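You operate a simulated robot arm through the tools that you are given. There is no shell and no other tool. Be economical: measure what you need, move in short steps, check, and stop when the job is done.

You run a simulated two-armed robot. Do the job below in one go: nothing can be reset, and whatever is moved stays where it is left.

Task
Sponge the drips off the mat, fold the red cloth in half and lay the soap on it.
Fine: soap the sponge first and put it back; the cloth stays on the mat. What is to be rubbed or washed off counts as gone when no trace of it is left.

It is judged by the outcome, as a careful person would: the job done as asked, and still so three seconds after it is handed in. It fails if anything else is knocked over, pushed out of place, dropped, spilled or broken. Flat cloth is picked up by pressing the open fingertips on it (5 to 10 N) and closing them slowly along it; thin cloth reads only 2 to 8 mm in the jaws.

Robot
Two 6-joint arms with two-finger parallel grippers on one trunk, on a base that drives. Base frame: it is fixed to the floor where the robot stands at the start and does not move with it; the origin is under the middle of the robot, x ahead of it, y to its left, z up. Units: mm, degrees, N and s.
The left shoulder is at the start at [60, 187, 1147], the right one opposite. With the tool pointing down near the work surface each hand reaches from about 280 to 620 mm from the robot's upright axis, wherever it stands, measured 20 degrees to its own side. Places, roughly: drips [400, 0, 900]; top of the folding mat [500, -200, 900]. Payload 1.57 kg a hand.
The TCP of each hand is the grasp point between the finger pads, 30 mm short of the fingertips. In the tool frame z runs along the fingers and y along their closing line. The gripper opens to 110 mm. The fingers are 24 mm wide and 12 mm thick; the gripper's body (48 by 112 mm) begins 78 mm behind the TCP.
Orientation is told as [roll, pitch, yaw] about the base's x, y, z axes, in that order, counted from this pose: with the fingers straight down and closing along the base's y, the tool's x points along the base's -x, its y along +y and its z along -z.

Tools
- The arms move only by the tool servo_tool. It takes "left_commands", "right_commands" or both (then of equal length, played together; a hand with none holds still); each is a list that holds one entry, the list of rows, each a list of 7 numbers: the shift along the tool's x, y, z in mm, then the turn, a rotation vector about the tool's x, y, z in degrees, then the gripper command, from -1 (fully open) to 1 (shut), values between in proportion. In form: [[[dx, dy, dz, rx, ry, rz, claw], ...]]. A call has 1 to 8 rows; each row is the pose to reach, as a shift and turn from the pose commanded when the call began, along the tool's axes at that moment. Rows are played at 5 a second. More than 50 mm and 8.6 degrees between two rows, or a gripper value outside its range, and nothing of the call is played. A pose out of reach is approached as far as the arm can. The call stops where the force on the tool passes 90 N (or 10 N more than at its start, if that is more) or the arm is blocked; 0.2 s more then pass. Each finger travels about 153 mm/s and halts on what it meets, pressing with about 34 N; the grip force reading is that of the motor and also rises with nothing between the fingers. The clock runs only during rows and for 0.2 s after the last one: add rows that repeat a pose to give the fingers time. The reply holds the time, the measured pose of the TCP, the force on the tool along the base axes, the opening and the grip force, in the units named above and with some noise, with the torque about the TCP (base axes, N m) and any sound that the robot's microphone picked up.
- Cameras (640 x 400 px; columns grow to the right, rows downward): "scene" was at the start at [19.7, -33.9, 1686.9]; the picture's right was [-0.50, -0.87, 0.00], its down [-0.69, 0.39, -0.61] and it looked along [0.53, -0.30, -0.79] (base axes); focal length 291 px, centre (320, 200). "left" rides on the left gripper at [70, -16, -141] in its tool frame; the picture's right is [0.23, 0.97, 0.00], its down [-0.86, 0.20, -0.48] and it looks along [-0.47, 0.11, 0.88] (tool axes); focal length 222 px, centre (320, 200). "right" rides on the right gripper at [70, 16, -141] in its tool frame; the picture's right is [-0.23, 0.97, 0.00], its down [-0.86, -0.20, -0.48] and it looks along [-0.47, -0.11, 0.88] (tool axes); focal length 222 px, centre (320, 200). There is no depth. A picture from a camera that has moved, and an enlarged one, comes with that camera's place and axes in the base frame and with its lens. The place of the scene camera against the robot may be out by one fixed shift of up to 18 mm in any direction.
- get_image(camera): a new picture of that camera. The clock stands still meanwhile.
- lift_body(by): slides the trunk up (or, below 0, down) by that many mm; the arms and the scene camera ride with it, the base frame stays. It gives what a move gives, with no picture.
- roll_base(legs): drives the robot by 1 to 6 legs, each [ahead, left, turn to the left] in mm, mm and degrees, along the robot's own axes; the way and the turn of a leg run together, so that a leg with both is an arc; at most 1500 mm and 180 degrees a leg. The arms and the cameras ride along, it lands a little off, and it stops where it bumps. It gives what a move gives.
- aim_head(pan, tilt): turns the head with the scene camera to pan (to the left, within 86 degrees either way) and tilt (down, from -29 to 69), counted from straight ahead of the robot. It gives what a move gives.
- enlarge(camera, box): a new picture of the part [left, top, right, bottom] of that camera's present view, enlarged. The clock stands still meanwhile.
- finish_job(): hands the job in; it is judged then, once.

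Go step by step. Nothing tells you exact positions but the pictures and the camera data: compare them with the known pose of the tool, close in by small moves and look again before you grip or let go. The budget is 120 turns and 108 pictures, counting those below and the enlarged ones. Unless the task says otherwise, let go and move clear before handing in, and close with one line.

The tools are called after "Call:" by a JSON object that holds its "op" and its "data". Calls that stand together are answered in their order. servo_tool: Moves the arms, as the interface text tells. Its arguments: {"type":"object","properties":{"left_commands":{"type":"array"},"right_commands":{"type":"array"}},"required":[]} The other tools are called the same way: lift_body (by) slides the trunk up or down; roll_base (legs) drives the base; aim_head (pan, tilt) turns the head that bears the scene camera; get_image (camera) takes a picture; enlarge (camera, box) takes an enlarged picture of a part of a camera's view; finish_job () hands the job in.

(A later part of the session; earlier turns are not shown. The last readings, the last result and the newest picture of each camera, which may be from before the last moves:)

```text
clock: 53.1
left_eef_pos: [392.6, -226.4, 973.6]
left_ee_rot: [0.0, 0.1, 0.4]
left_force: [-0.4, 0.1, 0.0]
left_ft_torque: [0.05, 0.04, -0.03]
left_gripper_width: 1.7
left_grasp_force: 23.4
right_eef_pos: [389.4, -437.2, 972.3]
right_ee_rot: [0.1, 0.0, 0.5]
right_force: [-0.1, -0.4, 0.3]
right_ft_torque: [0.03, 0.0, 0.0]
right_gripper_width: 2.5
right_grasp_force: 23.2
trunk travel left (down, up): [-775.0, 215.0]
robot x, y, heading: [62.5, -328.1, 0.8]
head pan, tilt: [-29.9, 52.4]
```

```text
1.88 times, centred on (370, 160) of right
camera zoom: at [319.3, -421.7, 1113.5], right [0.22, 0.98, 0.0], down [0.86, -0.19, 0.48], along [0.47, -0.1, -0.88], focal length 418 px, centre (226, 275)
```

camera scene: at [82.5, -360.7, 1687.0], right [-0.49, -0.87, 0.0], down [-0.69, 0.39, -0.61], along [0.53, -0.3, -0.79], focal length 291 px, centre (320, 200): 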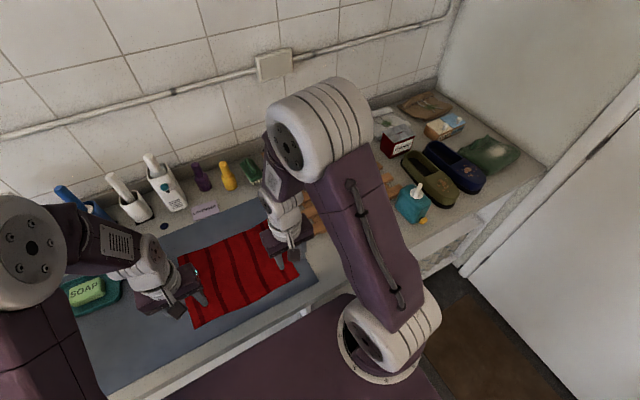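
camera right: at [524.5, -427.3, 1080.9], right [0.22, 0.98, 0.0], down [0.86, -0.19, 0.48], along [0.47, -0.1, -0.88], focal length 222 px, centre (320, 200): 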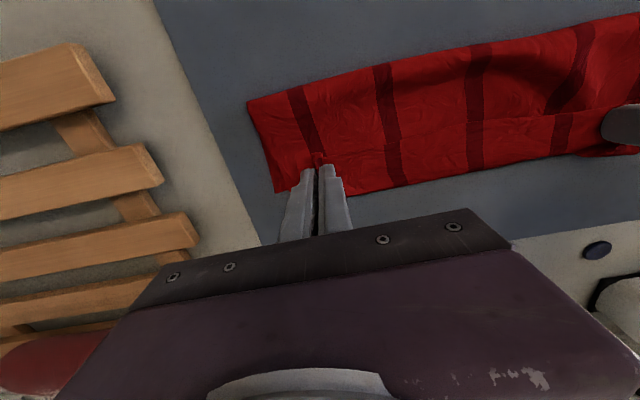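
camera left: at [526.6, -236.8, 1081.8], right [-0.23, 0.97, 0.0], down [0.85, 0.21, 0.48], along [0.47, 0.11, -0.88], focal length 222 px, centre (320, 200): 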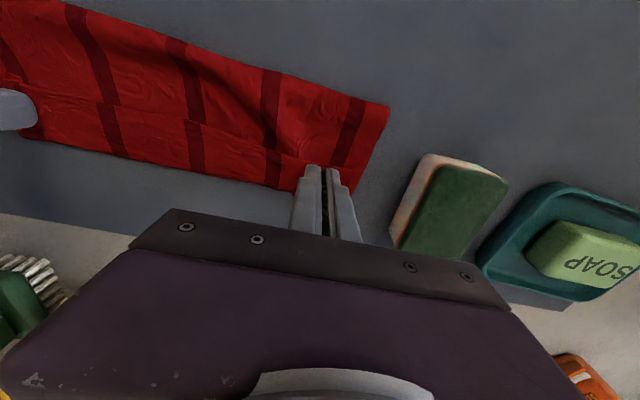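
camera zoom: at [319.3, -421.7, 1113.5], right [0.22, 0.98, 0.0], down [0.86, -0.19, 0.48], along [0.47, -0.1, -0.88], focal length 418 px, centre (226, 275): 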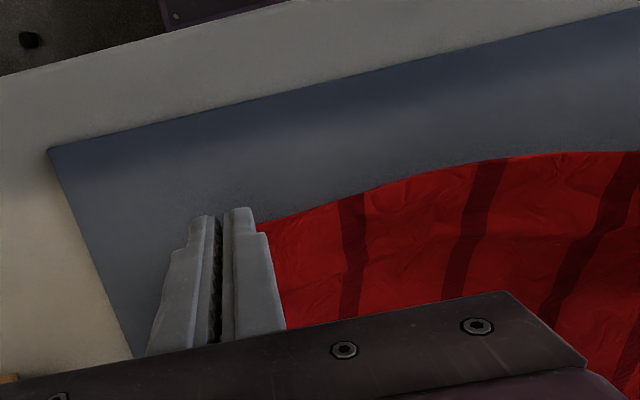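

Both hold the rim. I repeat the arc in fine steps, stopping slightly above the far edge.

Call:
{"op": "servo_tool", "data": {"left_commands": [[[-11, 0, -10, 0, 0, 0, 1], [-27, 0, -28, 0, 0, 0, 1], [-47, 0, -42, 0, 0, 0, 1], [-71, 0, -52, 0, 0, 0, 1], [-96, 0, -55, 0, 0, 0, 1], [-121, 0, -52, 0, 0, 0, 1], [-145, 0, -44, 0, 0, 0, 1], [-165, 0, -30, 0, 0, 0, 1]]], "right_commands": [[[-11, 0, -10, 0, 0, 0, 1], [-27, 0, -28, 0, 0, 0, 1], [-47, 0, -42, 0, 0, 0, 1], [-71, 0, -52, 0, 0, 0, 1], [-96, 0, -55, 0, 0, 0, 1], [-121, 0, -52, 0, 0, 0, 1], [-145, 0, -44, 0, 0, 0, 1], [-165, 0, -30, 0, 0, 0, 1]]]}}

Call:
{"op": "servo_tool", "data": {"left_commands": [[[-10, 1, 9, 0, 0, 0, 1], [-18, 2, 18, 0, 0, 0, 1], [-24, 3, 27, 0, 0, 0, 1], [-29, 4, 36, 0, 0, 0, 1], [-33, 4, 44, 0, 0, 0, 1], [-35, 4, 50, 0, 0, 0, 1], [-35, 4, 50, 0, 0, 0, 1]]], "right_commands": [[[-10, -1, 9, 0, 0, 0, 1], [-18, -2, 18, 0, 0, 0, 1], [-24, -3, 27, 0, 0, 0, 1], [-29, -4, 36, 0, 0, 0, 1], [-33, -4, 44, 0, 0, 0, 1], [-35, -4, 50, 0, 0, 0, 1], [-35, -4, 50, 0, 0, 0, 1]]]}}

Call:
{"op": "enlarge", "data": {"camera": "right", "box": [240, 10, 640, 230]}}

Call:
{"op": "enlarge", "data": {"camera": "scene", "box": [160, 200, 300, 290]}}

```text
clock: 54.9
left_eef_pos: [559.7, -223.5, 999.9]
left_ee_rot: [0.0, 0.1, 0.5]
left_force: [0.6, 0.3, -0.4]
left_ft_torque: [0.01, 0.03, 0.0]
left_gripper_width: 1.8
left_grasp_force: 23.5
right_eef_pos: [555.0, -436.2, 1002.1]
right_ee_rot: [0.0, 0.2, 0.6]
right_force: [0.0, 1.1, -0.1]
right_ft_torque: [0.04, -0.01, -0.01]
right_gripper_width: 2.0
right_grasp_force: 24.3
trunk travel left (down, up): [-775.0, 215.0]
robot x, y, heading: [63.2, -328.6, 0.5]
head pan, tilt: [-29.9, 52.4]
```

```text
clock: 56.5
left_eef_pos: [594.3, -219.3, 950.4]
left_ee_rot: [0.0, 0.0, 0.4]
left_force: [-0.3, -5.8, -0.1]
left_ft_torque: [-0.21, 0.0, -0.06]
left_gripper_width: 1.5
left_grasp_force: 23.8
right_eef_pos: [587.7, -439.1, 952.7]
right_ee_rot: [0.0, 0.0, 0.4]
right_force: [0.0, 6.1, 0.5]
right_ft_torque: [0.19, -0.03, 0.06]
right_gripper_width: 2.1
right_grasp_force: 24.0
trunk travel left (down, up): [-775.0, 215.0]
robot x, y, heading: [62.1, -326.8, 0.4]
head pan, tilt: [-29.9, 52.4]
```

```text
1.60 times, centred on (440, 120) of right
camera zoom: at [518.6, -423.7, 1093.8], right [0.22, 0.98, 0.0], down [0.86, -0.19, 0.48], along [0.47, -0.1, -0.88], focal length 355 px, centre (128, 328)
```

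zoom: 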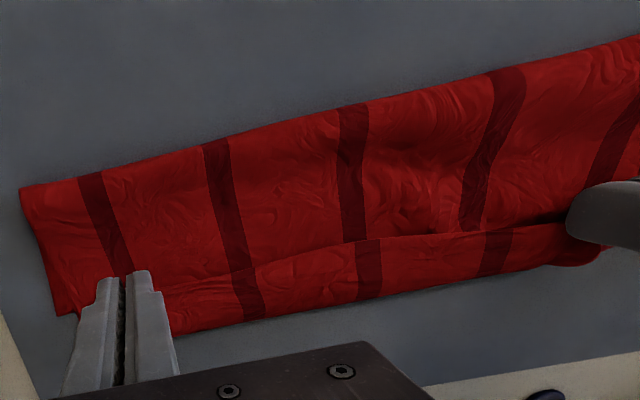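

```text
4.44 times, centred on (230, 245) of scene
camera zoom: at [80.9, -361.7, 1686.9], right [-0.49, -0.87, 0.0], down [-0.69, 0.39, -0.61], along [0.53, -0.3, -0.79], focal length 1292 px, centre (720, 0)
```

zoom: 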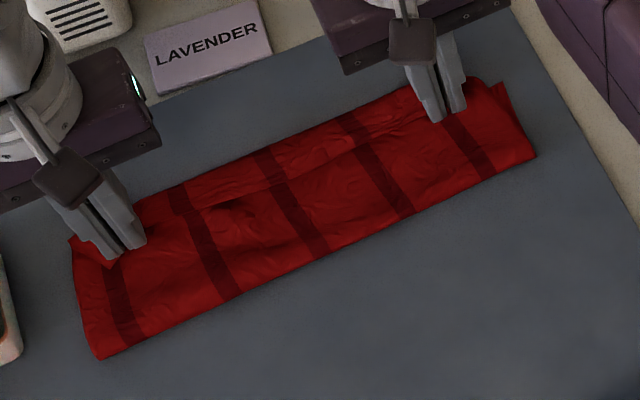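

The hem forms again: with vertical fingers the held patch can't turn over when folding away from me. Folding the far edge toward me lets the fingers tilt forward and turn the rim properly, so I unfold once more and lay the edge flat.

Call:
{"op": "servo_tool", "data": {"left_commands": [[[8, -3, -14, 0, 0, 0, 1], [20, -4, -30, 0, 0, 0, 1], [35, -4, -46, 0, 0, 0, 1], [52, -4, -60, 0, 0, 0, 1], [72, -4, -72, 0, 0, 0, 1], [92, -4, -76, 0, 0, 0, 1], [112, -4, -76, 0, 0, 0, 1], [132, -4, -68, 0, 0, 0, 1]]], "right_commands": [[[8, 3, -14, 0, 0, 0, 1], [20, 4, -30, 0, 0, 0, 1], [35, 4, -46, 0, 0, 0, 1], [52, 4, -60, 0, 0, 0, 1], [72, 4, -72, 0, 0, 0, 1], [92, 4, -76, 0, 0, 0, 1], [112, 4, -76, 0, 0, 0, 1], [132, 4, -68, 0, 0, 0, 1]]]}}

Call:
{"op": "servo_tool", "data": {"left_commands": [[[18, 0, 11, 0, 0, 0, 1], [34, 0, 24, 0, 0, 0, 1], [48, 0, 38, 0, 0, 0, 1], [60, 0, 52, 0, 0, 0, 1], [70, 2, 66, 0, 0, 0, 1], [77, 4, 76, 0, 0, 0, 1], [80, 5, 81, 0, 0, 0, 1], [80, 5, 81, 0, 0, 0, 1]]], "right_commands": [[[16, 0, 11, 0, 0, 0, 1], [32, 0, 24, 0, 0, 0, 1], [46, 0, 38, 0, 0, 0, 1], [58, 0, 52, 0, 0, 0, 1], [67, -2, 67, 0, 0, 0, 1], [73, -4, 78, 0, 0, 0, 1], [76, -5, 83, 0, 0, 0, 1], [76, -5, 83, 0, 0, 0, 1]]]}}

```text
clock: 58.3
left_eef_pos: [460.6, -224.9, 1020.4]
left_ee_rot: [0.0, -0.1, 0.5]
left_force: [1.2, -0.6, -0.7]
left_ft_torque: [0.03, 0.0, -0.03]
left_gripper_width: 2.2
left_grasp_force: 23.4
right_eef_pos: [455.1, -438.6, 1021.0]
right_ee_rot: [0.0, -0.1, 0.3]
right_force: [0.3, 0.4, 0.3]
right_ft_torque: [0.04, -0.03, 0.01]
right_gripper_width: 1.8
right_grasp_force: 23.7
trunk travel left (down, up): [-775.0, 215.0]
robot x, y, heading: [62.8, -328.5, 0.5]
head pan, tilt: [-29.9, 52.4]
```

```text
clock: 60.1
left_eef_pos: [381.7, -221.6, 938.1]
left_ee_rot: [0.0, 0.0, 0.4]
left_force: [0.3, -9.1, -0.2]
left_ft_torque: [-0.23, 0.02, -0.09]
left_gripper_width: 1.8
left_grasp_force: 23.1
right_eef_pos: [381.5, -442.4, 937.2]
right_ee_rot: [0.1, 0.0, 0.5]
right_force: [-0.9, 8.2, 0.8]
right_ft_torque: [0.26, -0.04, 0.11]
right_gripper_width: 2.2
right_grasp_force: 24.0
trunk travel left (down, up): [-775.0, 215.0]
robot x, y, heading: [59.8, -325.3, 0.6]
head pan, tilt: [-29.9, 52.4]
```

Call:
{"op": "servo_tool", "data": {"left_commands": [[[0, 0, 3, 0, 0, 0, 1], [0, 0, 3.6, 0, 0, 0, 0.9], [0, 0, 3.6, 0, 0, 0, 0.7], [0, 0, 3.6, 0, 0, 0, 0.5], [0, 0, 3.6, 0, 0, 0, 0.3], [0, 0, 3.6, 0, 0, 0, 0.1], [0, 0, 3.6, 0, 0, 0, 0.0], [0, 0, -10, 0, 0, 0, 0.0]]], "right_commands": [[[0, 0, 2, 0, 0, 0, 1], [0, 0, 2.6, 0, 0, 0, 0.9], [0, 0, 2.6, 0, 0, 0, 0.7], [0, 0, 2.6, 0, 0, 0, 0.5], [0, 0, 2.6, 0, 0, 0, 0.3], [0, 0, 2.6, 0, 0, 0, 0.1], [0, 0, 2.6, 0, 0, 0, 0.0], [0, 0, -10, 0, 0, 0, 0.0]]]}}

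Call:
{"op": "servo_tool", "data": {"left_commands": [[[0, 0, -40, 0, 0, 0, 0], [0, 20, -80, 0, 0, 0, 0], [0, 50, -110, 0, 0, 0, 0], [0, 90, -120, 0, 0, 0, 0]]], "right_commands": [[[0, 0, -40, 0, 0, 0, 0], [0, -20, -80, 0, 0, 0, 0], [0, -50, -110, 0, 0, 0, 0], [0, -90, -120, 0, 0, 0, 0]]]}}

Call:
{"op": "enlarge", "data": {"camera": "left", "box": [0, 0, 320, 240]}}

Call:
{"op": "enlarge", "data": {"camera": "scene", "box": [140, 190, 340, 340]}}

```text
clock: 61.9
left_eef_pos: [380.8, -219.9, 949.8]
left_ee_rot: [0.0, 0.0, 0.3]
left_force: [-0.3, 0.6, 0.2]
left_ft_torque: [-0.01, -0.02, 0.01]
left_gripper_width: 54.9
left_grasp_force: 0.0
right_eef_pos: [379.8, -442.5, 948.1]
right_ee_rot: [0.0, 0.0, 0.5]
right_force: [-0.9, 0.1, -0.5]
right_ft_torque: [0.0, -0.02, 0.01]
right_gripper_width: 55.0
right_grasp_force: 0.1
trunk travel left (down, up): [-775.0, 215.0]
robot x, y, heading: [59.1, -325.7, 0.6]
head pan, tilt: [-29.9, 52.4]
```

```text
clock: 62.9
left_eef_pos: [381.9, -130.1, 1069.7]
left_ee_rot: [-0.1, 0.0, 0.4]
left_force: [0.0, 0.3, 0.2]
left_ft_torque: [0.02, 0.02, -0.01]
left_gripper_width: 54.8
left_grasp_force: 0.0
right_eef_pos: [382.2, -531.6, 1069.0]
right_ee_rot: [-0.1, -0.1, 0.5]
right_force: [-0.6, -0.6, 0.2]
right_ft_torque: [0.03, -0.03, 0.01]
right_gripper_width: 55.2
right_grasp_force: 0.0
trunk travel left (down, up): [-775.0, 215.0]
robot x, y, heading: [60.7, -324.6, 0.5]
head pan, tilt: [-29.9, 52.4]
```

```text
1.67 times, centred on (160, 120) of left
camera zoom: at [311.2, -147.8, 1210.7], right [-0.23, 0.97, 0.0], down [0.85, 0.21, 0.48], along [0.47, 0.11, -0.88], focal length 370 px, centre (587, 333)
```

zoom: 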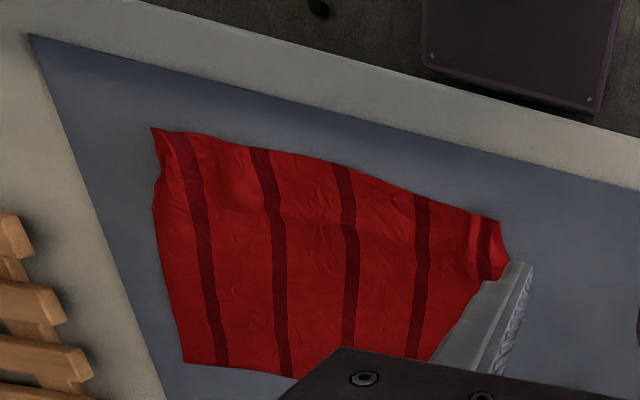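

```text
2.67 times, centred on (240, 265) of scene
camera zoom: at [80.4, -361.5, 1686.9], right [-0.49, -0.87, 0.0], down [-0.69, 0.39, -0.61], along [0.53, -0.3, -0.79], focal length 776 px, centre (533, 27)
```

zoom: 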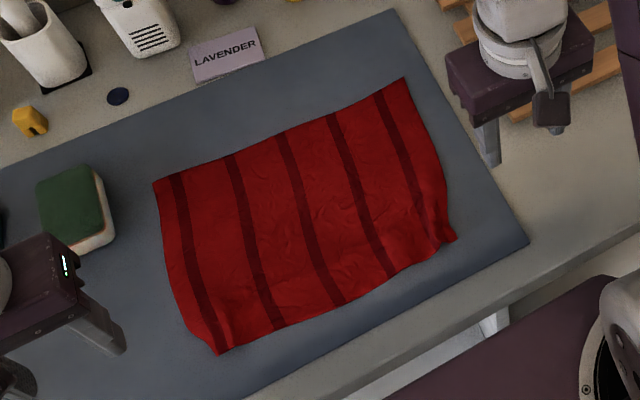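

The cloth is flat with slightly gathered near corners. I press closed fingertips near these corners and drag outward to smooth them.

Call:
{"op": "servo_tool", "data": {"left_commands": [[[-8, -40, 30, 0, 0, 0, 0.6], [-18, -80, 60, 0, 0, 0, 1], [-18, -84, 100, 0, 0, 0, 1], [-18, -84, 125, 0, 0, 0, 1], [-18, -84, 133, 0, 0, 0, 1], [-18, -84, 135, 0, 0, 0, 1]]], "right_commands": [[[-8, 40, 30, 0, 0, 0, 0.6], [-18, 80, 60, 0, 0, 0, 1], [-18, 82, 100, 0, 0, 0, 1], [-18, 82, 125, 0, 0, 0, 1], [-18, 82, 133, 0, 0, 0, 1], [-18, 82, 134.5, 0, 0, 0, 1]]]}}

Call:
{"op": "servo_tool", "data": {"left_commands": [[[0, 0, 0.5, 0, 0, 0, 1], [2, 5, 0.8, 0, 0, 0, 1], [4, 10, 0.8, 0, 0, 0, 1], [6, 15, 0.8, 0, 0, 0, 1], [8, 20, 0.8, 0, 0, 0, 1], [8, 24, 0.8, 0, 0, 0, 1]]], "right_commands": [[[0, 0, 0.5, 0, 0, 0, 1], [2, -5, 0.8, 0, 0, 0, 1], [4, -10, 0.8, 0, 0, 0, 1], [6, -15, 0.8, 0, 0, 0, 1], [8, -20, 0.8, 0, 0, 0, 1], [8, -24, 0.8, 0, 0, 0, 1]]]}}

Call:
{"op": "servo_tool", "data": {"left_commands": [[[0, 0, -40, 0, 0, 0, 1], [0, 20, -80, 0, 0, 0, 1], [0, 40, -110, 0, 0, 0, 1], [0, 70, -120, 0, 0, 0, 1]]], "right_commands": [[[0, 0, -40, 0, 0, 0, 1], [0, -20, -80, 0, 0, 0, 1], [0, -40, -110, 0, 0, 0, 1], [0, -70, -120, 0, 0, 0, 1]]]}}

Call:
{"op": "enlarge", "data": {"camera": "scene", "box": [140, 190, 340, 340]}}

```text
refused: row 1 steps farther than a row can; nothing moved
```

```text
clock: 64.3
left_eef_pos: [372.1, -106.6, 1067.8]
left_ee_rot: [0.1, 0.0, 0.3]
left_force: [0.1, -0.5, -0.4]
left_ft_torque: [-0.02, 0.01, -0.02]
left_gripper_width: 0.0
left_grasp_force: 21.3
right_eef_pos: [372.6, -556.5, 1065.3]
right_ee_rot: [0.0, -0.1, 0.5]
right_force: [-1.3, 0.2, -0.1]
right_ft_torque: [0.05, -0.02, 0.01]
right_gripper_width: 0.1
right_grasp_force: 21.2
trunk travel left (down, up): [-775.0, 215.0]
robot x, y, heading: [62.1, -327.6, 0.4]
head pan, tilt: [-29.9, 52.4]
```

```text
clock: 65.3
left_eef_pos: [372.3, -37.2, 1188.9]
left_ee_rot: [0.0, -0.1, 0.3]
left_force: [-0.5, 0.3, 0.1]
left_ft_torque: [-0.03, -0.04, -0.01]
left_gripper_width: 0.0
left_grasp_force: 21.8
right_eef_pos: [374.1, -626.8, 1186.1]
right_ee_rot: [0.1, 0.0, 0.5]
right_force: [0.8, 0.3, -0.3]
right_ft_torque: [0.01, -0.01, 0.0]
right_gripper_width: 0.0
right_grasp_force: 21.4
trunk travel left (down, up): [-775.0, 215.0]
robot x, y, heading: [58.4, -328.3, 0.4]
head pan, tilt: [-29.9, 52.4]
```

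```text
2.67 times, centred on (240, 265) of scene
camera zoom: at [80.7, -361.7, 1686.9], right [-0.49, -0.87, 0.0], down [-0.69, 0.39, -0.61], along [0.53, -0.3, -0.79], focal length 776 px, centre (533, 27)
```

zoom: 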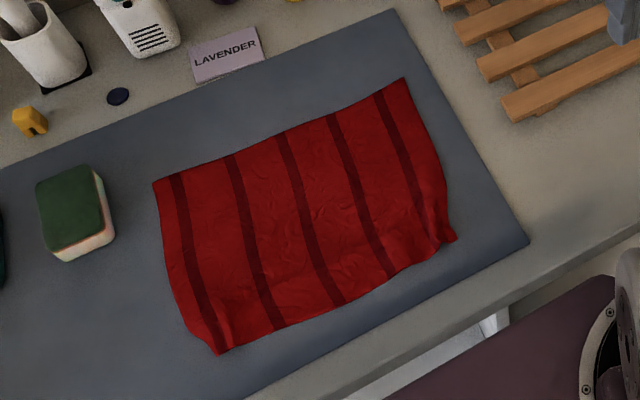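

A step was refused, so the hands only moved away—the cloth is untouched. I now bring the closed fingertips to the near corners for smoothing.

Call:
{"op": "servo_tool", "data": {"left_commands": [[[-3, -26, 32, 0, 0, 0, 1], [-6, -52, 64, 0, 0, 0, 1], [-9, -78, 96, 0, 0, 0, 1], [-12, -104, 128, 0, 0, 0, 1], [-15, -130, 160, 0, 0, 0, 1], [-18, -156, 192, 0, 0, 0, 1], [-22, -180, 220, 0, 0, 0, 1], [-26, -180, 248, 0, 0, 0, 1]]], "right_commands": [[[-3, 26, 32, 0, 0, 0, 1], [-6, 52, 64, 0, 0, 0, 1], [-9, 78, 96, 0, 0, 0, 1], [-12, 104, 128, 0, 0, 0, 1], [-15, 130, 160, 0, 0, 0, 1], [-18, 156, 192, 0, 0, 0, 1], [-20, 180, 220, 0, 0, 0, 1], [-22, 182, 245, 0, 0, 0, 1]]]}}

```text
clock: 67.1
left_eef_pos: [401.9, -217.7, 937.7]
left_ee_rot: [0.1, 0.0, 0.6]
left_force: [0.0, -0.6, 0.7]
left_ft_torque: [0.01, 0.01, -0.01]
left_gripper_width: 0.0
left_grasp_force: 21.1
right_eef_pos: [395.0, -444.6, 938.3]
right_ee_rot: [-0.1, 0.0, 0.3]
right_force: [-0.5, -0.4, 1.3]
right_ft_torque: [0.0, -0.01, -0.01]
right_gripper_width: 0.0
right_grasp_force: 21.1
trunk travel left (down, up): [-775.0, 215.0]
robot x, y, heading: [62.0, -328.5, 0.3]
head pan, tilt: [-29.9, 52.4]
```

Call:
{"op": "servo_tool", "data": {"left_commands": [[[0, 0, 3, 0, 0, 0, 1], [1, 4, 3.6, 0, 0, 0, 1], [2, 9, 3.6, 0, 0, 0, 1], [3, 14, 3.6, 0, 0, 0, 1], [4, 19, 3.6, 0, 0, 0, 1], [4, 22, 3.6, 0, 0, 0, 1]]], "right_commands": [[[0, 0, 3.5, 0, 0, 0, 1], [1, -4, 4.2, 0, 0, 0, 1], [2, -9, 4.2, 0, 0, 0, 1], [3, -14, 4.2, 0, 0, 0, 1], [4, -19, 4.2, 0, 0, 0, 1], [4, -24, 4.2, 0, 0, 0, 1]]]}}

Call:
{"op": "servo_tool", "data": {"left_commands": [[[0, 0, -40, 0, 0, 0, 1], [0, 20, -80, 0, 0, 0, 1], [0, 50, -110, 0, 0, 0, 1], [0, 80, -120, 0, 0, 0, 1]]], "right_commands": [[[0, 0, -40, 0, 0, 0, 1], [0, -20, -80, 0, 0, 0, 1], [0, -50, -110, 0, 0, 0, 1], [0, -80, -120, 0, 0, 0, 1]]]}}

Call:
{"op": "enlarge", "data": {"camera": "scene", "box": [140, 190, 340, 340]}}

```text
clock: 68.5
left_eef_pos: [396.0, -193.8, 937.0]
left_ee_rot: [0.1, -0.1, 0.4]
left_force: [0.3, -0.7, 0.4]
left_ft_torque: [0.0, -0.01, -0.01]
left_gripper_width: 0.2
left_grasp_force: 21.3
right_eef_pos: [390.0, -469.7, 937.7]
right_ee_rot: [-0.1, -0.1, 0.5]
right_force: [-0.6, 0.2, -0.2]
right_ft_torque: [-0.02, 0.0, 0.0]
right_gripper_width: 0.0
right_grasp_force: 21.7
trunk travel left (down, up): [-775.0, 215.0]
robot x, y, heading: [63.1, -328.3, 0.4]
head pan, tilt: [-29.9, 52.4]
```

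```text
clock: 69.5
left_eef_pos: [393.6, -113.6, 1054.9]
left_ee_rot: [0.1, 0.0, 0.5]
left_force: [-0.4, -0.2, -0.3]
left_ft_torque: [-0.05, -0.01, 0.0]
left_gripper_width: 0.1
left_grasp_force: 21.3
right_eef_pos: [390.6, -549.9, 1055.7]
right_ee_rot: [0.0, 0.0, 0.5]
right_force: [-0.7, -0.4, 1.0]
right_ft_torque: [0.02, 0.01, 0.0]
right_gripper_width: 0.2
right_grasp_force: 21.2
trunk travel left (down, up): [-775.0, 215.0]
robot x, y, heading: [60.4, -330.7, 0.5]
head pan, tilt: [-29.9, 52.4]
```

```text
2.67 times, centred on (240, 265) of scene
camera zoom: at [80.1, -361.6, 1686.9], right [-0.49, -0.87, 0.0], down [-0.69, 0.39, -0.61], along [0.53, -0.3, -0.79], focal length 776 px, centre (533, 27)
```

zoom: 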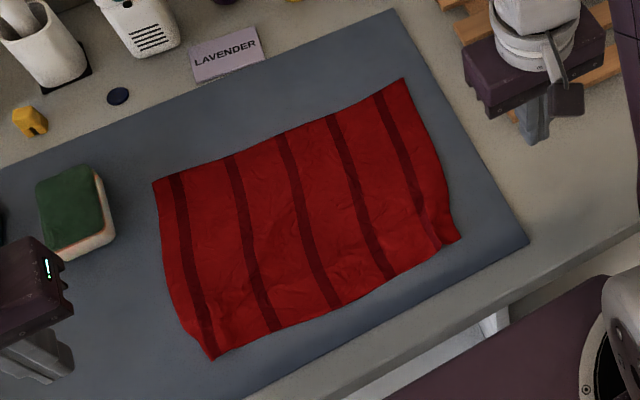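

The cloth lies well. Before the far-to-near fold I test in free air whether the arms can tilt their fingers forward by 60° near the final place.

Call:
{"op": "servo_tool", "data": {"left_commands": [[[0, 0, 0, 0, -8.5, 0, 1], [0, 0, 0, 0, -17, 0, 1], [0, 0, 0, 0, -25.5, 0, 1], [0, 0, 0, 0, -34, 0, 1], [0, 0, 0, 0, -42.5, 0, 1], [0, 0, 0, 0, -51, 0, 1], [0, 0, 0, 0, -59.5, 0, 1], [0, 0, 0, 0, -59.5, 0, 1]]], "right_commands": [[[0, 0, 0, 0, -8.5, 0, 1], [0, 0, 0, 0, -17, 0, 1], [0, 0, 0, 0, -25.5, 0, 1], [0, 0, 0, 0, -34, 0, 1], [0, 0, 0, 0, -42.5, 0, 1], [0, 0, 0, 0, -51, 0, 1], [0, 0, 0, 0, -59.5, 0, 1], [0, 0, 0, 0, -59.5, 0, 1]]]}}

```text
clock: 71.3
left_eef_pos: [537.7, -103.7, 1101.9]
left_ee_rot: [-9.2, -56.6, 7.8]
left_force: [-0.4, -0.6, 0.0]
left_ft_torque: [0.01, 0.01, 0.0]
left_gripper_width: 0.0
left_grasp_force: 21.5
left hand out of reach, approached as far as the arm can: row 2, 3, 4, 5, 6, 7, 8
right_eef_pos: [544.4, -546.2, 1098.1]
right_ee_rot: [10.1, -57.2, -8.2]
right_force: [-0.2, -0.6, -0.4]
right_ft_torque: [0.0, 0.0, 0.0]
right_gripper_width: 0.0
right_grasp_force: 20.8
right hand out of reach, approached as far as the arm can: row 2, 3, 4, 5, 6, 7, 8
trunk travel left (down, up): [-775.0, 215.0]
robot x, y, heading: [59.0, -328.6, 0.2]
head pan, tilt: [-29.9, 52.4]
```

Tilting works only with the hands ≥480 mm ahead of the axis, so I'll tilt in mid-arc and roll the base back to finish. First I turn the fingers down again.

Call:
{"op": "servo_tool", "data": {"left_commands": [[[0, 0, 0, 0, 8.5, 0, 1], [0, 0, 0, 0, 17, 0, 1], [0, 0, 0, 0, 25.5, 0, 1], [0, 0, 0, 0, 34, 0, 1], [0, 0, 0, 0, 42.5, 0, 1], [0, 0, 0, 0, 51, 0, 1], [0, 0, 0, 0, 59.5, 0, 1], [0, 0, 0, 0, 59.5, 0, 1]]], "right_commands": [[[0, 0, 0, 0, 8.5, 0, 1], [0, 0, 0, 0, 17, 0, 1], [0, 0, 0, 0, 25.5, 0, 1], [0, 0, 0, 0, 34, 0, 1], [0, 0, 0, 0, 42.5, 0, 1], [0, 0, 0, 0, 51, 0, 1], [0, 0, 0, 0, 59.5, 0, 1], [0, 0, 0, 0, 59.5, 0, 1]]]}}

```text
clock: 73.1
left_eef_pos: [538.8, -101.7, 1096.6]
left_ee_rot: [-5.0, 2.6, 0.0]
left_force: [-0.2, -0.4, -0.5]
left_ft_torque: [-0.03, -0.03, -0.02]
left_gripper_width: 0.0
left_grasp_force: 21.0
left hand out of reach, approached as far as the arm can: row 4
right_eef_pos: [546.0, -544.8, 1101.0]
right_ee_rot: [5.4, 1.9, 0.5]
right_force: [-0.9, 0.7, 0.2]
right_ft_torque: [0.01, 0.01, 0.03]
right_gripper_width: 0.0
right_grasp_force: 21.1
right hand out of reach, approached as far as the arm can: row 4
trunk travel left (down, up): [-775.0, 215.0]
robot x, y, heading: [59.2, -329.2, 0.6]
head pan, tilt: [-29.9, 52.4]
```

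Call:
{"op": "servo_tool", "data": {"left_commands": [[[-8, -25, 10, -2.5, -1.3, 0, 0.45], [-20, -55, 22, -5, -2.6, 0, 0.45], [-34, -85, 40, -5, -2.6, 0, 0.45], [-50, -115, 60, -5, -2.6, 0, 0.45], [-60, -130, 85, -5, -2.6, 0, 0.45], [-64, -130, 100, -5, -2.6, 0, 0.45]]], "right_commands": [[[-8, 20, 10, 2.7, -1, 0, 0.45], [-18, 40, 22, 5.4, -1.9, 0, 0.45], [-30, 60, 40, 5.4, -1.9, 0, 0.45], [-42, 80, 60, 5.4, -1.9, 0, 0.45], [-50, 92, 85, 5.4, -1.9, 0, 0.45], [-54, 94, 104, 5.4, -1.9, 0, 0.45]]]}}

Call:
{"op": "get_image", "data": {"camera": "left"}}

Call:
{"op": "get_image", "data": {"camera": "right"}}

```text
clock: 74.5
left_eef_pos: [600.4, -241.0, 1004.7]
left_ee_rot: [0.0, 0.1, 0.2]
left_force: [0.0, 0.1, 0.0]
left_ft_torque: [0.02, -0.03, -0.02]
left_gripper_width: 30.2
left_grasp_force: 0.0
right_eef_pos: [596.0, -441.8, 1001.4]
right_ee_rot: [0.0, 0.1, 0.4]
right_force: [0.0, 0.1, -0.5]
right_ft_torque: [-0.01, -0.01, -0.01]
right_gripper_width: 30.4
right_grasp_force: 0.0
trunk travel left (down, up): [-775.0, 215.0]
robot x, y, heading: [61.7, -327.3, 0.5]
head pan, tilt: [-29.9, 52.4]
```

```text
38 pictures are left
camera left: at [528.9, -258.4, 1146.6], right [-0.23, 0.97, 0.0], down [0.86, 0.2, 0.48], along [0.46, 0.11, -0.88], focal length 222 px, centre (320, 200)
```

left: 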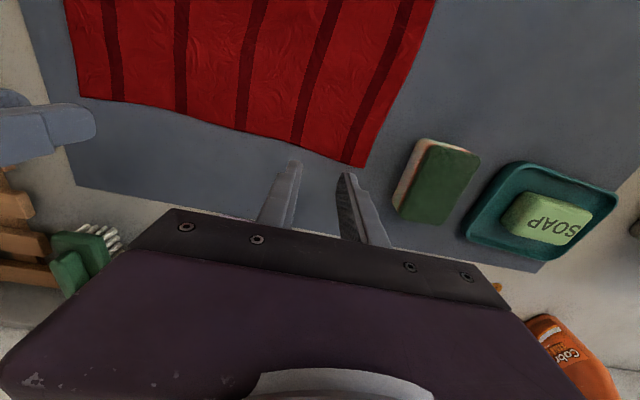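

```text
37 pictures are left
camera right: at [526.8, -426.1, 1142.9], right [0.22, 0.98, 0.0], down [0.86, -0.19, 0.48], along [0.47, -0.11, -0.88], focal length 222 px, centre (320, 200)
```

right: 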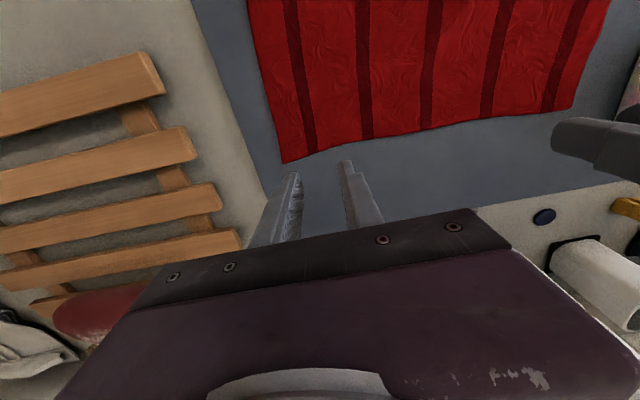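

Call:
{"op": "servo_tool", "data": {"left_commands": [[[-2, 10, 20, 0, 0, 0, 0.45], [-2, 17, 45, 0, 0, 0, 0.45], [-2, 17, 62, 0, 0, 0, 0.45], [-2, 17, 69, 0, 0, 0, 0.45], [-2, 17, 69.5, 0, 0, 0, 0.45]]], "right_commands": [[[-3, -8, 20, 0, 0, 0, 0.45], [-3, -13, 45, 0, 0, 0, 0.45], [-3, -13, 60, 0, 0, 0, 0.45], [-3, -13, 66, 0, 0, 0, 0.45], [-3, -13, 66.5, 0, 0, 0, 0.45]]]}}

Call:
{"op": "enlarge", "data": {"camera": "left", "box": [200, 90, 440, 240]}}

Call:
{"op": "enlarge", "data": {"camera": "right", "box": [200, 90, 440, 240]}}

```text
clock: 75.7
left_eef_pos: [601.5, -223.8, 936.0]
left_ee_rot: [0.0, 0.1, 0.2]
left_force: [-0.3, -0.7, -1.0]
left_ft_torque: [0.02, -0.01, 0.01]
left_gripper_width: 30.2
left_grasp_force: 0.1
right_eef_pos: [599.9, -453.1, 935.6]
right_ee_rot: [-0.1, 0.1, 0.5]
right_force: [0.2, 0.5, -0.1]
right_ft_torque: [0.0, -0.03, -0.01]
right_gripper_width: 30.3
right_grasp_force: 0.2
trunk travel left (down, up): [-775.0, 215.0]
robot x, y, heading: [64.2, -327.4, 0.7]
head pan, tilt: [-29.9, 52.4]
```

```text
2.67 times, centred on (320, 165) of left
camera zoom: at [530.6, -241.0, 1077.1], right [-0.23, 0.97, 0.0], down [0.86, 0.2, 0.48], along [0.46, 0.11, -0.88], focal length 592 px, centre (320, 293)
```

zoom: 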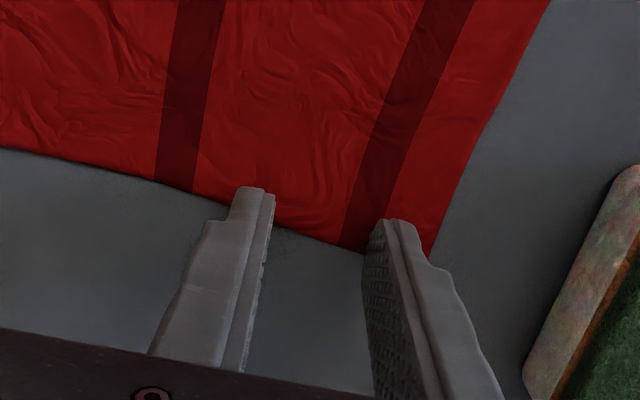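

```text
2.67 times, centred on (320, 165) of right
camera zoom: at [530.6, -438.7, 1077.2], right [0.22, 0.98, 0.0], down [0.86, -0.19, 0.48], along [0.47, -0.11, -0.88], focal length 592 px, centre (320, 293)
```

zoom: 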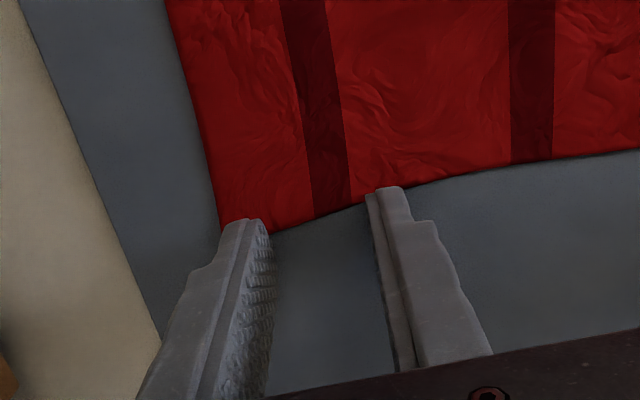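

Good rim overlap (≈12 and 7 mm). I press lightly.

Call:
{"op": "servo_tool", "data": {"left_commands": [[[0.0, 0, 0.8, 0, 0, 0, 0.45], [0.0, 0, 1.5, 0, 0, 0, 0.45], [0, 0, 1.5, 0, 0, 0, 0.45]]], "right_commands": [[[0, 0, 0.8, 0, 0, 0, 0.45], [0, 0, 1.5, 0, 0, 0, 0.45], [0, 0, 1.5, 0, 0, 0, 0.45]]]}}

```text
clock: 76.5
left_eef_pos: [601.1, -222.2, 934.2]
left_ee_rot: [0.0, 0.1, 0.3]
left_force: [1.9, -1.2, 4.9]
left_ft_torque: [0.01, -0.01, 0.03]
left_gripper_width: 30.4
left_grasp_force: 0.1
right_eef_pos: [599.8, -455.1, 935.2]
right_ee_rot: [0.0, -0.1, 0.3]
right_force: [0.0, 0.8, 0.6]
right_ft_torque: [0.0, -0.03, 0.0]
right_gripper_width: 30.0
right_grasp_force: 0.1
trunk travel left (down, up): [-775.0, 215.0]
robot x, y, heading: [63.2, -329.2, 0.5]
head pan, tilt: [-29.9, 52.4]
```

Call:
{"op": "servo_tool", "data": {"left_commands": [[[0, 0, 0.5, 0, 0, 0, 0.45], [0, 0, 0.5, 0, 0, 0, 0.52], [0, 0, 0.5, 0, 0, 0, 0.6], [0, 0, 0.5, 0, 0, 0, 0.68], [0, 0, 0.5, 0, 0, 0, 0.76], [0, 0, 0.5, 0, 0, 0, 0.84], [0, 0, 0.5, 0, 0, 0, 0.92], [0, 0, 0.5, 0, 0, 0, 1]]], "right_commands": [[[0, 0, 1, 0, 0, 0, 0.45], [0, 0, 1.2, 0, 0, 0, 0.52], [0, 0, 1.2, 0, 0, 0, 0.6], [0, 0, 1.2, 0, 0, 0, 0.68], [0, 0, 1.2, 0, 0, 0, 0.76], [0, 0, 1.2, 0, 0, 0, 0.84], [0, 0, 1.2, 0, 0, 0, 0.92], [0, 0, 1.2, 0, 0, 0, 1]]]}}

```text
clock: 78.3
left_eef_pos: [600.0, -221.7, 934.3]
left_ee_rot: [0.0, 0.0, 0.2]
left_force: [-0.2, -1.5, 5.1]
left_ft_torque: [-0.02, 0.02, 0.04]
left_gripper_width: 2.0
left_grasp_force: 23.1
right_eef_pos: [597.5, -454.5, 935.1]
right_ee_rot: [0.1, 0.0, 0.4]
right_force: [0.3, -0.3, 8.0]
right_ft_torque: [0.0, 0.07, -0.02]
right_gripper_width: 0.0
right_grasp_force: 21.2
trunk travel left (down, up): [-775.0, 215.0]
robot x, y, heading: [60.5, -329.4, 0.5]
head pan, tilt: [-29.9, 52.4]
```

Left has the rim; the right slipped off. I reopen the right hand slightly further in and try again.

Call:
{"op": "servo_tool", "data": {"right_commands": [[[0, 0, -6, 0, 0, 0, 1], [6, 0, -6, 0, 0, 0, 0.7], [6, 0, -6, 0, 0, 0, 0.4], [6, 0, -3, 0, 0, 0, 0.36], [6, 0, -0.5, 0, 0, 0, 0.36], [6, 0, 0.3, 0, 0, 0, 0.36], [6, 0, 0.3, 0, 0, 0, 0.36]]]}}

Call:
{"op": "enlarge", "data": {"camera": "right", "box": [200, 90, 440, 240]}}

```text
clock: 79.9
left_eef_pos: [599.9, -221.8, 934.3]
left_ee_rot: [0.0, 0.0, 0.2]
left_force: [1.2, 0.2, 3.6]
left_ft_torque: [-0.02, -0.01, 0.02]
left_gripper_width: 2.1
left_grasp_force: 23.9
right_eef_pos: [593.0, -453.6, 935.3]
right_ee_rot: [0.1, 0.0, 0.3]
right_force: [-4.0, 0.0, 7.4]
right_ft_torque: [0.05, 0.1, 0.03]
right_gripper_width: 35.4
right_grasp_force: 0.2
trunk travel left (down, up): [-775.0, 215.0]
robot x, y, heading: [61.2, -333.2, 0.6]
head pan, tilt: [-29.9, 52.4]
```

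```text
2.67 times, centred on (320, 165) of right
camera zoom: at [522.6, -438.6, 1076.0], right [0.22, 0.98, 0.0], down [0.86, -0.19, 0.48], along [0.47, -0.11, -0.88], focal length 592 px, centre (320, 293)
```

zoom: 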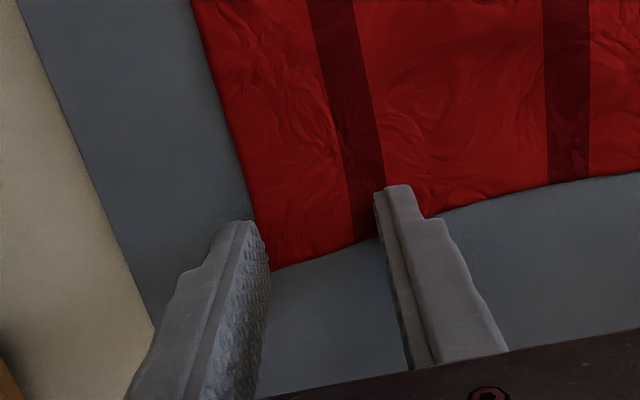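

The corner has crept inward past my outer finger, so I shift the right hand 11 mm left and press again.

Call:
{"op": "servo_tool", "data": {"right_commands": [[[0, 0, -6, 0, 0, 0, 0.36], [0, 6, -6, 0, 0, 0, 0.4], [0, 11, -6, 0, 0, 0, 0.4], [0, 11, -2, 0, 0, 0, 0.4], [0, 11, 0, 0, 0, 0, 0.4], [0, 11, 0, 0, 0, 0, 0.4]]]}}

Call:
{"op": "servo_tool", "data": {"right_commands": [[[0, 0, 0.2, 0, 0, 0, 0.4], [0, 0, 0.2, 0, 0, 0, 0.48], [0, 0, 0.2, 0, 0, 0, 0.56], [0, 0, 0.2, 0, 0, 0, 0.65], [0, 0, 0.2, 0, 0, 0, 0.74], [0, 0, 0.2, 0, 0, 0, 0.83], [0, 0, 0.2, 0, 0, 0, 0.92], [0, 0, 0.2, 0, 0, 0, 1]]]}}

Call:
{"op": "enlarge", "data": {"camera": "right", "box": [200, 90, 440, 240]}}

```text
clock: 81.3
left_eef_pos: [599.8, -223.8, 933.7]
left_ee_rot: [-0.1, 0.0, 0.2]
left_force: [1.1, 0.3, 0.6]
left_ft_torque: [0.04, 0.01, -0.01]
left_gripper_width: 2.0
left_grasp_force: 23.6
right_eef_pos: [592.9, -442.9, 936.4]
right_ee_rot: [0.1, -0.2, 0.4]
right_force: [-0.4, -3.2, 15.6]
right_ft_torque: [-0.17, 0.06, 0.02]
right_gripper_width: 33.2
right_grasp_force: 0.1
trunk travel left (down, up): [-775.0, 215.0]
robot x, y, heading: [59.1, -325.7, 0.2]
head pan, tilt: [-29.9, 52.4]
```

```text
clock: 83.1
left_eef_pos: [599.2, -222.0, 934.4]
left_ee_rot: [-0.1, -0.1, 0.1]
left_force: [-1.2, -5.2, -0.4]
left_ft_torque: [-0.18, -0.03, 0.05]
left_gripper_width: 2.0
left_grasp_force: 23.9
right_eef_pos: [592.5, -442.9, 933.7]
right_ee_rot: [-0.1, -0.1, 0.5]
right_force: [1.6, 5.2, 21.2]
right_ft_torque: [0.14, 0.0, -0.05]
right_gripper_width: 2.5
right_grasp_force: 23.9
trunk travel left (down, up): [-775.0, 215.0]
robot x, y, heading: [62.8, -327.7, 0.6]
head pan, tilt: [-29.9, 52.4]
```

```text
2.67 times, centred on (320, 165) of right
camera zoom: at [522.3, -426.5, 1075.8], right [0.22, 0.98, 0.0], down [0.86, -0.19, 0.48], along [0.47, -0.11, -0.88], focal length 592 px, centre (320, 293)
```

zoom: 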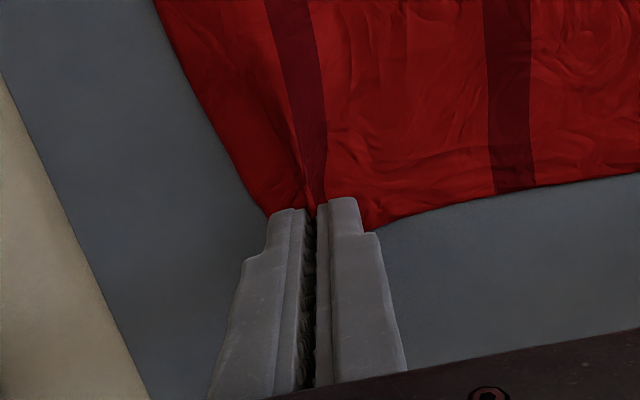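

Both far corners are held now (2.0 / 2.5 mm). I lift and progressively tilt the fingers forward while starting the arc toward me.

Call:
{"op": "servo_tool", "data": {"left_commands": [[[0, 0, -16, 0, 0, 0, 1], [9, 0, -41, 0, -8.5, 0, 1], [17, 0, -55, 0, -17, 0, 1], [24, 0, -61, 0, -25.5, 0, 1], [31, 0, -63, 0, -34, 0, 1], [38, 0, -62, 0, -42, 0, 1], [44, 0, -60, 0, -50, 0, 1], [49, 0, -58, 0, -56, 0, 1]]], "right_commands": [[[0, 0, -16, 0, 0, 0, 1], [9, 0, -41, 0, -8.5, 0, 1], [17, 0, -55, 0, -17, 0, 1], [24, 0, -61, 0, -25.5, 0, 1], [31, 0, -63, 0, -34, 0, 1], [36, 0, -62, 0, -42, 0, 1], [40, 0, -60, 0, -50, 0, 1], [44, 0, -58, 0, -56, 0, 1]]]}}

Call:
{"op": "enlarge", "data": {"camera": "scene", "box": [120, 190, 340, 350]}}

```text
clock: 84.9
left_eef_pos: [598.4, -249.0, 1022.7]
left_ee_rot: [4.6, -54.5, -2.8]
left_force: [-0.3, 0.4, -0.5]
left_ft_torque: [0.09, 0.0, 0.05]
left_gripper_width: 1.9
left_grasp_force: 23.9
left hand out of reach, approached as far as the arm can: row 4, 5, 6, 7, 8
right_eef_pos: [604.2, -461.7, 1021.1]
right_ee_rot: [-7.2, -53.0, 6.4]
right_force: [0.6, 0.4, 0.1]
right_ft_torque: [-0.03, 0.02, -0.07]
right_gripper_width: 0.0
right_grasp_force: 21.9
right hand out of reach, approached as far as the arm can: row 4, 5, 6, 7, 8
trunk travel left (down, up): [-775.0, 215.0]
robot x, y, heading: [56.7, -327.7, 0.6]
head pan, tilt: [-29.9, 52.4]
```

```text
2.50 times, centred on (230, 270) of scene
camera zoom: at [83.4, -362.3, 1686.9], right [-0.49, -0.87, 0.0], down [-0.69, 0.39, -0.61], along [0.53, -0.3, -0.79], focal length 727 px, centre (545, 25)
```

zoom: 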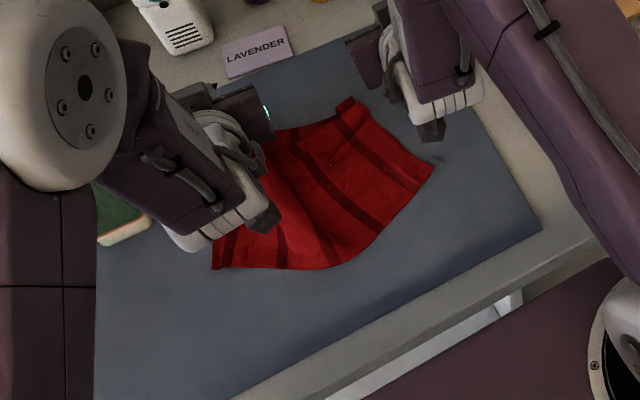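

The tilt limit pulled the hands outward and the right hand lost its corner; the left still holds. I set the left corner back down with fingers vertical and let go, then reassess.

Call:
{"op": "servo_tool", "data": {"left_commands": [[[9, 4, 7, 0, 8, 0, 1], [18, 8, 14, 0, 16, 0, 1], [27, 12, 21, 0, 24, 0, 1], [36, 16, 28, 0, 32, 0, 1], [45, 20, 35, 0, 40, 0, 1], [54, 24, 41, 0, 48, 0, 1], [60, 27, 46, 0, 54.5, 0, 1], [63, 27, 48, 0, 54.5, 0, 1]]], "right_commands": [[[0, 0, 0, 0, 8, 0, 1], [0, 0, 0, 0, 16, 0, 1], [0, 0, 0, 0, 24, 0, 1], [0, 0, 0, 0, 32, 0, 1], [0, 0, 0, 0, 40, 0, 1], [0, 0, 0, 0, 48, 0, 1], [0, 0, 0, 0, 53, 0, 1], [0, 0, 0, 0, 53, 0, 1]]]}}

```text
clock: 86.7
left_eef_pos: [597.6, -216.3, 948.2]
left_ee_rot: [2.6, -0.2, 0.9]
left_force: [0.0, 0.2, 0.3]
left_ft_torque: [0.02, -0.03, 0.03]
left_gripper_width: 1.9
left_grasp_force: 23.7
left hand out of reach, approached as far as the arm can: row 4, 5
right_eef_pos: [601.9, -460.8, 1024.3]
right_ee_rot: [-4.3, -0.2, 0.8]
right_force: [-0.3, -0.6, 1.0]
right_ft_torque: [-0.03, 0.0, -0.02]
right_gripper_width: 0.2
right_grasp_force: 21.1
right hand out of reach, approached as far as the arm can: row 3, 4, 5
trunk travel left (down, up): [-775.0, 215.0]
robot x, y, heading: [62.4, -326.1, 0.6]
head pan, tilt: [-29.9, 52.4]
```

Call:
{"op": "servo_tool", "data": {"left_commands": [[[0, 0, 6, 2.6, 0, 0, 1], [0, 0, 12, 2.6, 0, 0, 1], [0, 0, 12, 2.6, 0, 0, 0.7], [0, 0, 12, 2.6, 0, 0, 0.45], [0, 0, -15, 2.6, 0, 0, 0.45], [10, 20, -50, 2.6, 0, 0, 0.45], [30, 50, -80, 2.6, 0, 0, 0.45], [55, 80, -105, 2.6, 0, 0, 0.45]]], "right_commands": [[[0, 0, 0, -4.3, 0, 0, 1], [0, -10, 0, -4.3, 0, 0, 1], [10, -20, -10, -4.3, 0, 0, 1], [20, -40, -20, -4.3, 0, 0, 0.45], [30, -50, -20, -4.3, 0, 0, 0.45], [40, -60, -20, -4.3, 0, 0, 0.45], [50, -70, -20, -4.3, 0, 0, 0.45], [60, -80, -20, -4.3, 0, 0, 0.45]]]}}

Call:
{"op": "enlarge", "data": {"camera": "scene", "box": [140, 190, 340, 340]}}

```text
clock: 88.5
left_eef_pos: [541.8, -142.7, 1056.9]
left_ee_rot: [-0.1, -0.3, 0.9]
left_force: [-0.1, 0.6, 0.8]
left_ft_torque: [-0.02, -0.02, 0.01]
left_gripper_width: 30.1
left_grasp_force: 0.0
right_eef_pos: [542.0, -540.0, 1050.6]
right_ee_rot: [-0.2, -0.2, 0.7]
right_force: [-0.1, 0.4, -0.5]
right_ft_torque: [0.0, -0.01, 0.0]
right_gripper_width: 30.2
right_grasp_force: 0.0
trunk travel left (down, up): [-775.0, 215.0]
robot x, y, heading: [63.0, -326.1, 0.5]
head pan, tilt: [-29.9, 52.4]
```

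```text
2.67 times, centred on (240, 265) of scene
camera zoom: at [78.3, -361.2, 1686.9], right [-0.49, -0.87, 0.0], down [-0.69, 0.39, -0.61], along [0.53, -0.3, -0.79], focal length 776 px, centre (533, 27)
```

zoom: 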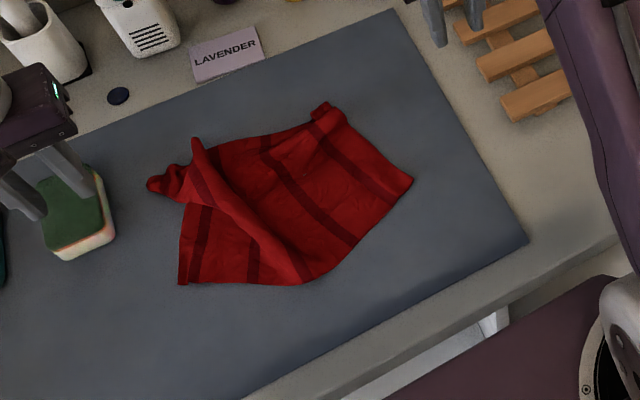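

The cloth got rumpled. I'll spread it again: first take the two near corners (now about [474, −190] and [462, −441]) and draw them back toward me and outward.

Call:
{"op": "servo_tool", "data": {"left_commands": [[[20, -20, 10, 0, 0, 0, 0.27], [40, -45, 20, 0, 0, 0, 0.27], [60, -72, 30, 0, 0, 0, 0.27], [60, -72, 60, 0, 0, 0, 0.27]]], "right_commands": [[[22, 35, 10, 0, 0, 0, 0.27], [44, 75, 20, 0, 0, 0, 0.27], [64, 110, 30, 0, 0, 0, 0.27], [70, 118, 55, 0, 0, 0, 0.27]]]}}

Call:
{"op": "get_image", "data": {"camera": "left"}}

Call:
{"op": "get_image", "data": {"camera": "right"}}

```text
clock: 89.5
left_eef_pos: [487.4, -216.6, 994.2]
left_ee_rot: [-0.1, -0.2, 0.9]
left_force: [-0.7, -0.5, -0.6]
left_ft_torque: [-0.03, 0.01, -0.02]
left_gripper_width: 40.5
left_grasp_force: 0.1
right_eef_pos: [476.1, -422.6, 994.0]
right_ee_rot: [-0.1, 0.0, 0.8]
right_force: [-0.4, 0.0, -1.1]
right_ft_torque: [0.03, 0.01, 0.05]
right_gripper_width: 40.1
right_grasp_force: 0.0
trunk travel left (down, up): [-775.0, 215.0]
robot x, y, heading: [61.1, -330.4, 0.7]
head pan, tilt: [-29.9, 52.4]
```

```text
30 pictures are left
camera left: at [416.6, -234.8, 1135.0], right [-0.24, 0.97, 0.0], down [0.85, 0.21, 0.48], along [0.47, 0.12, -0.88], focal length 222 px, centre (320, 200)
```

left: 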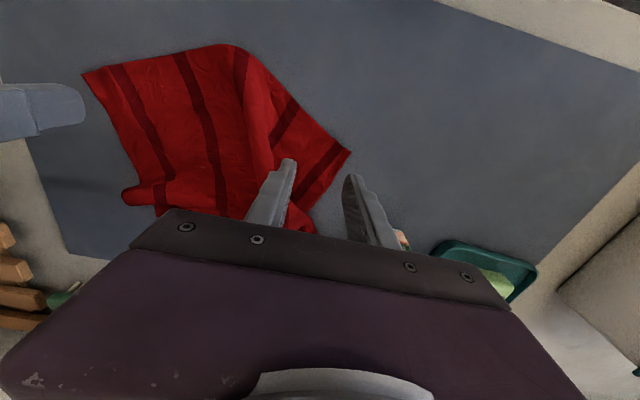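

```text
29 pictures are left
camera right: at [404.7, -407.2, 1135.6], right [0.22, 0.98, 0.0], down [0.86, -0.19, 0.48], along [0.47, -0.1, -0.88], focal length 222 px, centre (320, 200)
```

right: 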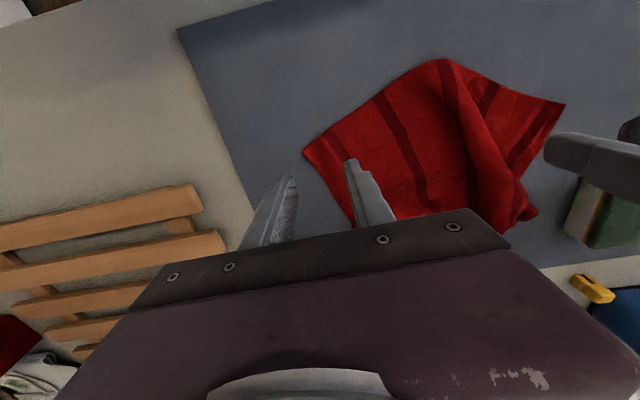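

Call:
{"op": "servo_tool", "data": {"left_commands": [[[0, -3, 20, 0, 0, 0, 0.45], [0, -3, 45, 0, 0, 0, 0.45], [0, -3, 57, 0, 0, 0, 0.45], [0, -3, 60, 0, 0, 0, 0.45], [0, -3, 60, 0, 0, 0, 0.45]]], "right_commands": [[[-4, 10, 20, 0, 0, 0, 0.45], [-4, 14, 45, 0, 0, 0, 0.45], [-4, 14, 57, 0, 0, 0, 0.45], [-4, 14, 60, 0, 0, 0, 0.45], [-4, 14, 60, 0, 0, 0, 0.45]]]}}

```text
clock: 90.7
left_eef_pos: [485.8, -218.2, 935.2]
left_ee_rot: [-0.1, -0.2, 0.9]
left_force: [0.5, 0.1, 0.0]
left_ft_torque: [-0.01, -0.01, -0.03]
left_gripper_width: 30.2
left_grasp_force: 0.0
right_eef_pos: [476.6, -408.9, 934.8]
right_ee_rot: [-0.2, -0.3, 0.7]
right_force: [0.5, -2.6, 10.3]
right_ft_torque: [-0.25, 0.05, 0.06]
right_gripper_width: 30.6
right_grasp_force: 0.4
trunk travel left (down, up): [-775.0, 215.0]
robot x, y, heading: [58.4, -326.1, 0.6]
head pan, tilt: [-29.9, 52.4]
```

Call:
{"op": "servo_tool", "data": {"left_commands": [[[0, 0, 1.0, 0, 0, 0, 0.45], [0, 0, 1.3, 0, 0, 0, 0.52], [0, 0, 1.3, 0, 0, 0, 0.6], [0, 0, 1.3, 0, 0, 0, 0.68], [0, 0, 1.3, 0, 0, 0, 0.76], [0, 0, 1.3, 0, 0, 0, 0.84], [0, 0, 1.3, 0, 0, 0, 0.92], [0, 0, 1.3, 0, 0, 0, 1]]], "right_commands": [[[0, 0, 0.2, 0, 0, 0, 0.45], [0, 0, 0.2, 0, 0, 0, 0.52], [0, 0, 0.2, 0, 0, 0, 0.6], [0, 0, 0.2, 0, 0, 0, 0.68], [0, 0, 0.2, 0, 0, 0, 0.76], [0, 0, 0.2, 0, 0, 0, 0.84], [0, 0, 0.2, 0, 0, 0, 0.92], [0, 0, 0.2, 0, 0, 0, 1]]]}}

```text
clock: 92.5
left_eef_pos: [485.1, -218.9, 935.4]
left_ee_rot: [0.0, -0.2, 1.0]
left_force: [0.7, 2.0, 2.8]
left_ft_torque: [0.05, -0.02, 0.0]
left_gripper_width: 1.9
left_grasp_force: 23.8
right_eef_pos: [476.4, -409.0, 934.5]
right_ee_rot: [0.0, -0.2, 0.7]
right_force: [-0.3, -4.9, 14.1]
right_ft_torque: [-0.18, 0.01, 0.02]
right_gripper_width: 2.3
right_grasp_force: 23.7
trunk travel left (down, up): [-775.0, 215.0]
robot x, y, heading: [59.1, -328.5, 0.5]
head pan, tilt: [-29.9, 52.4]
```

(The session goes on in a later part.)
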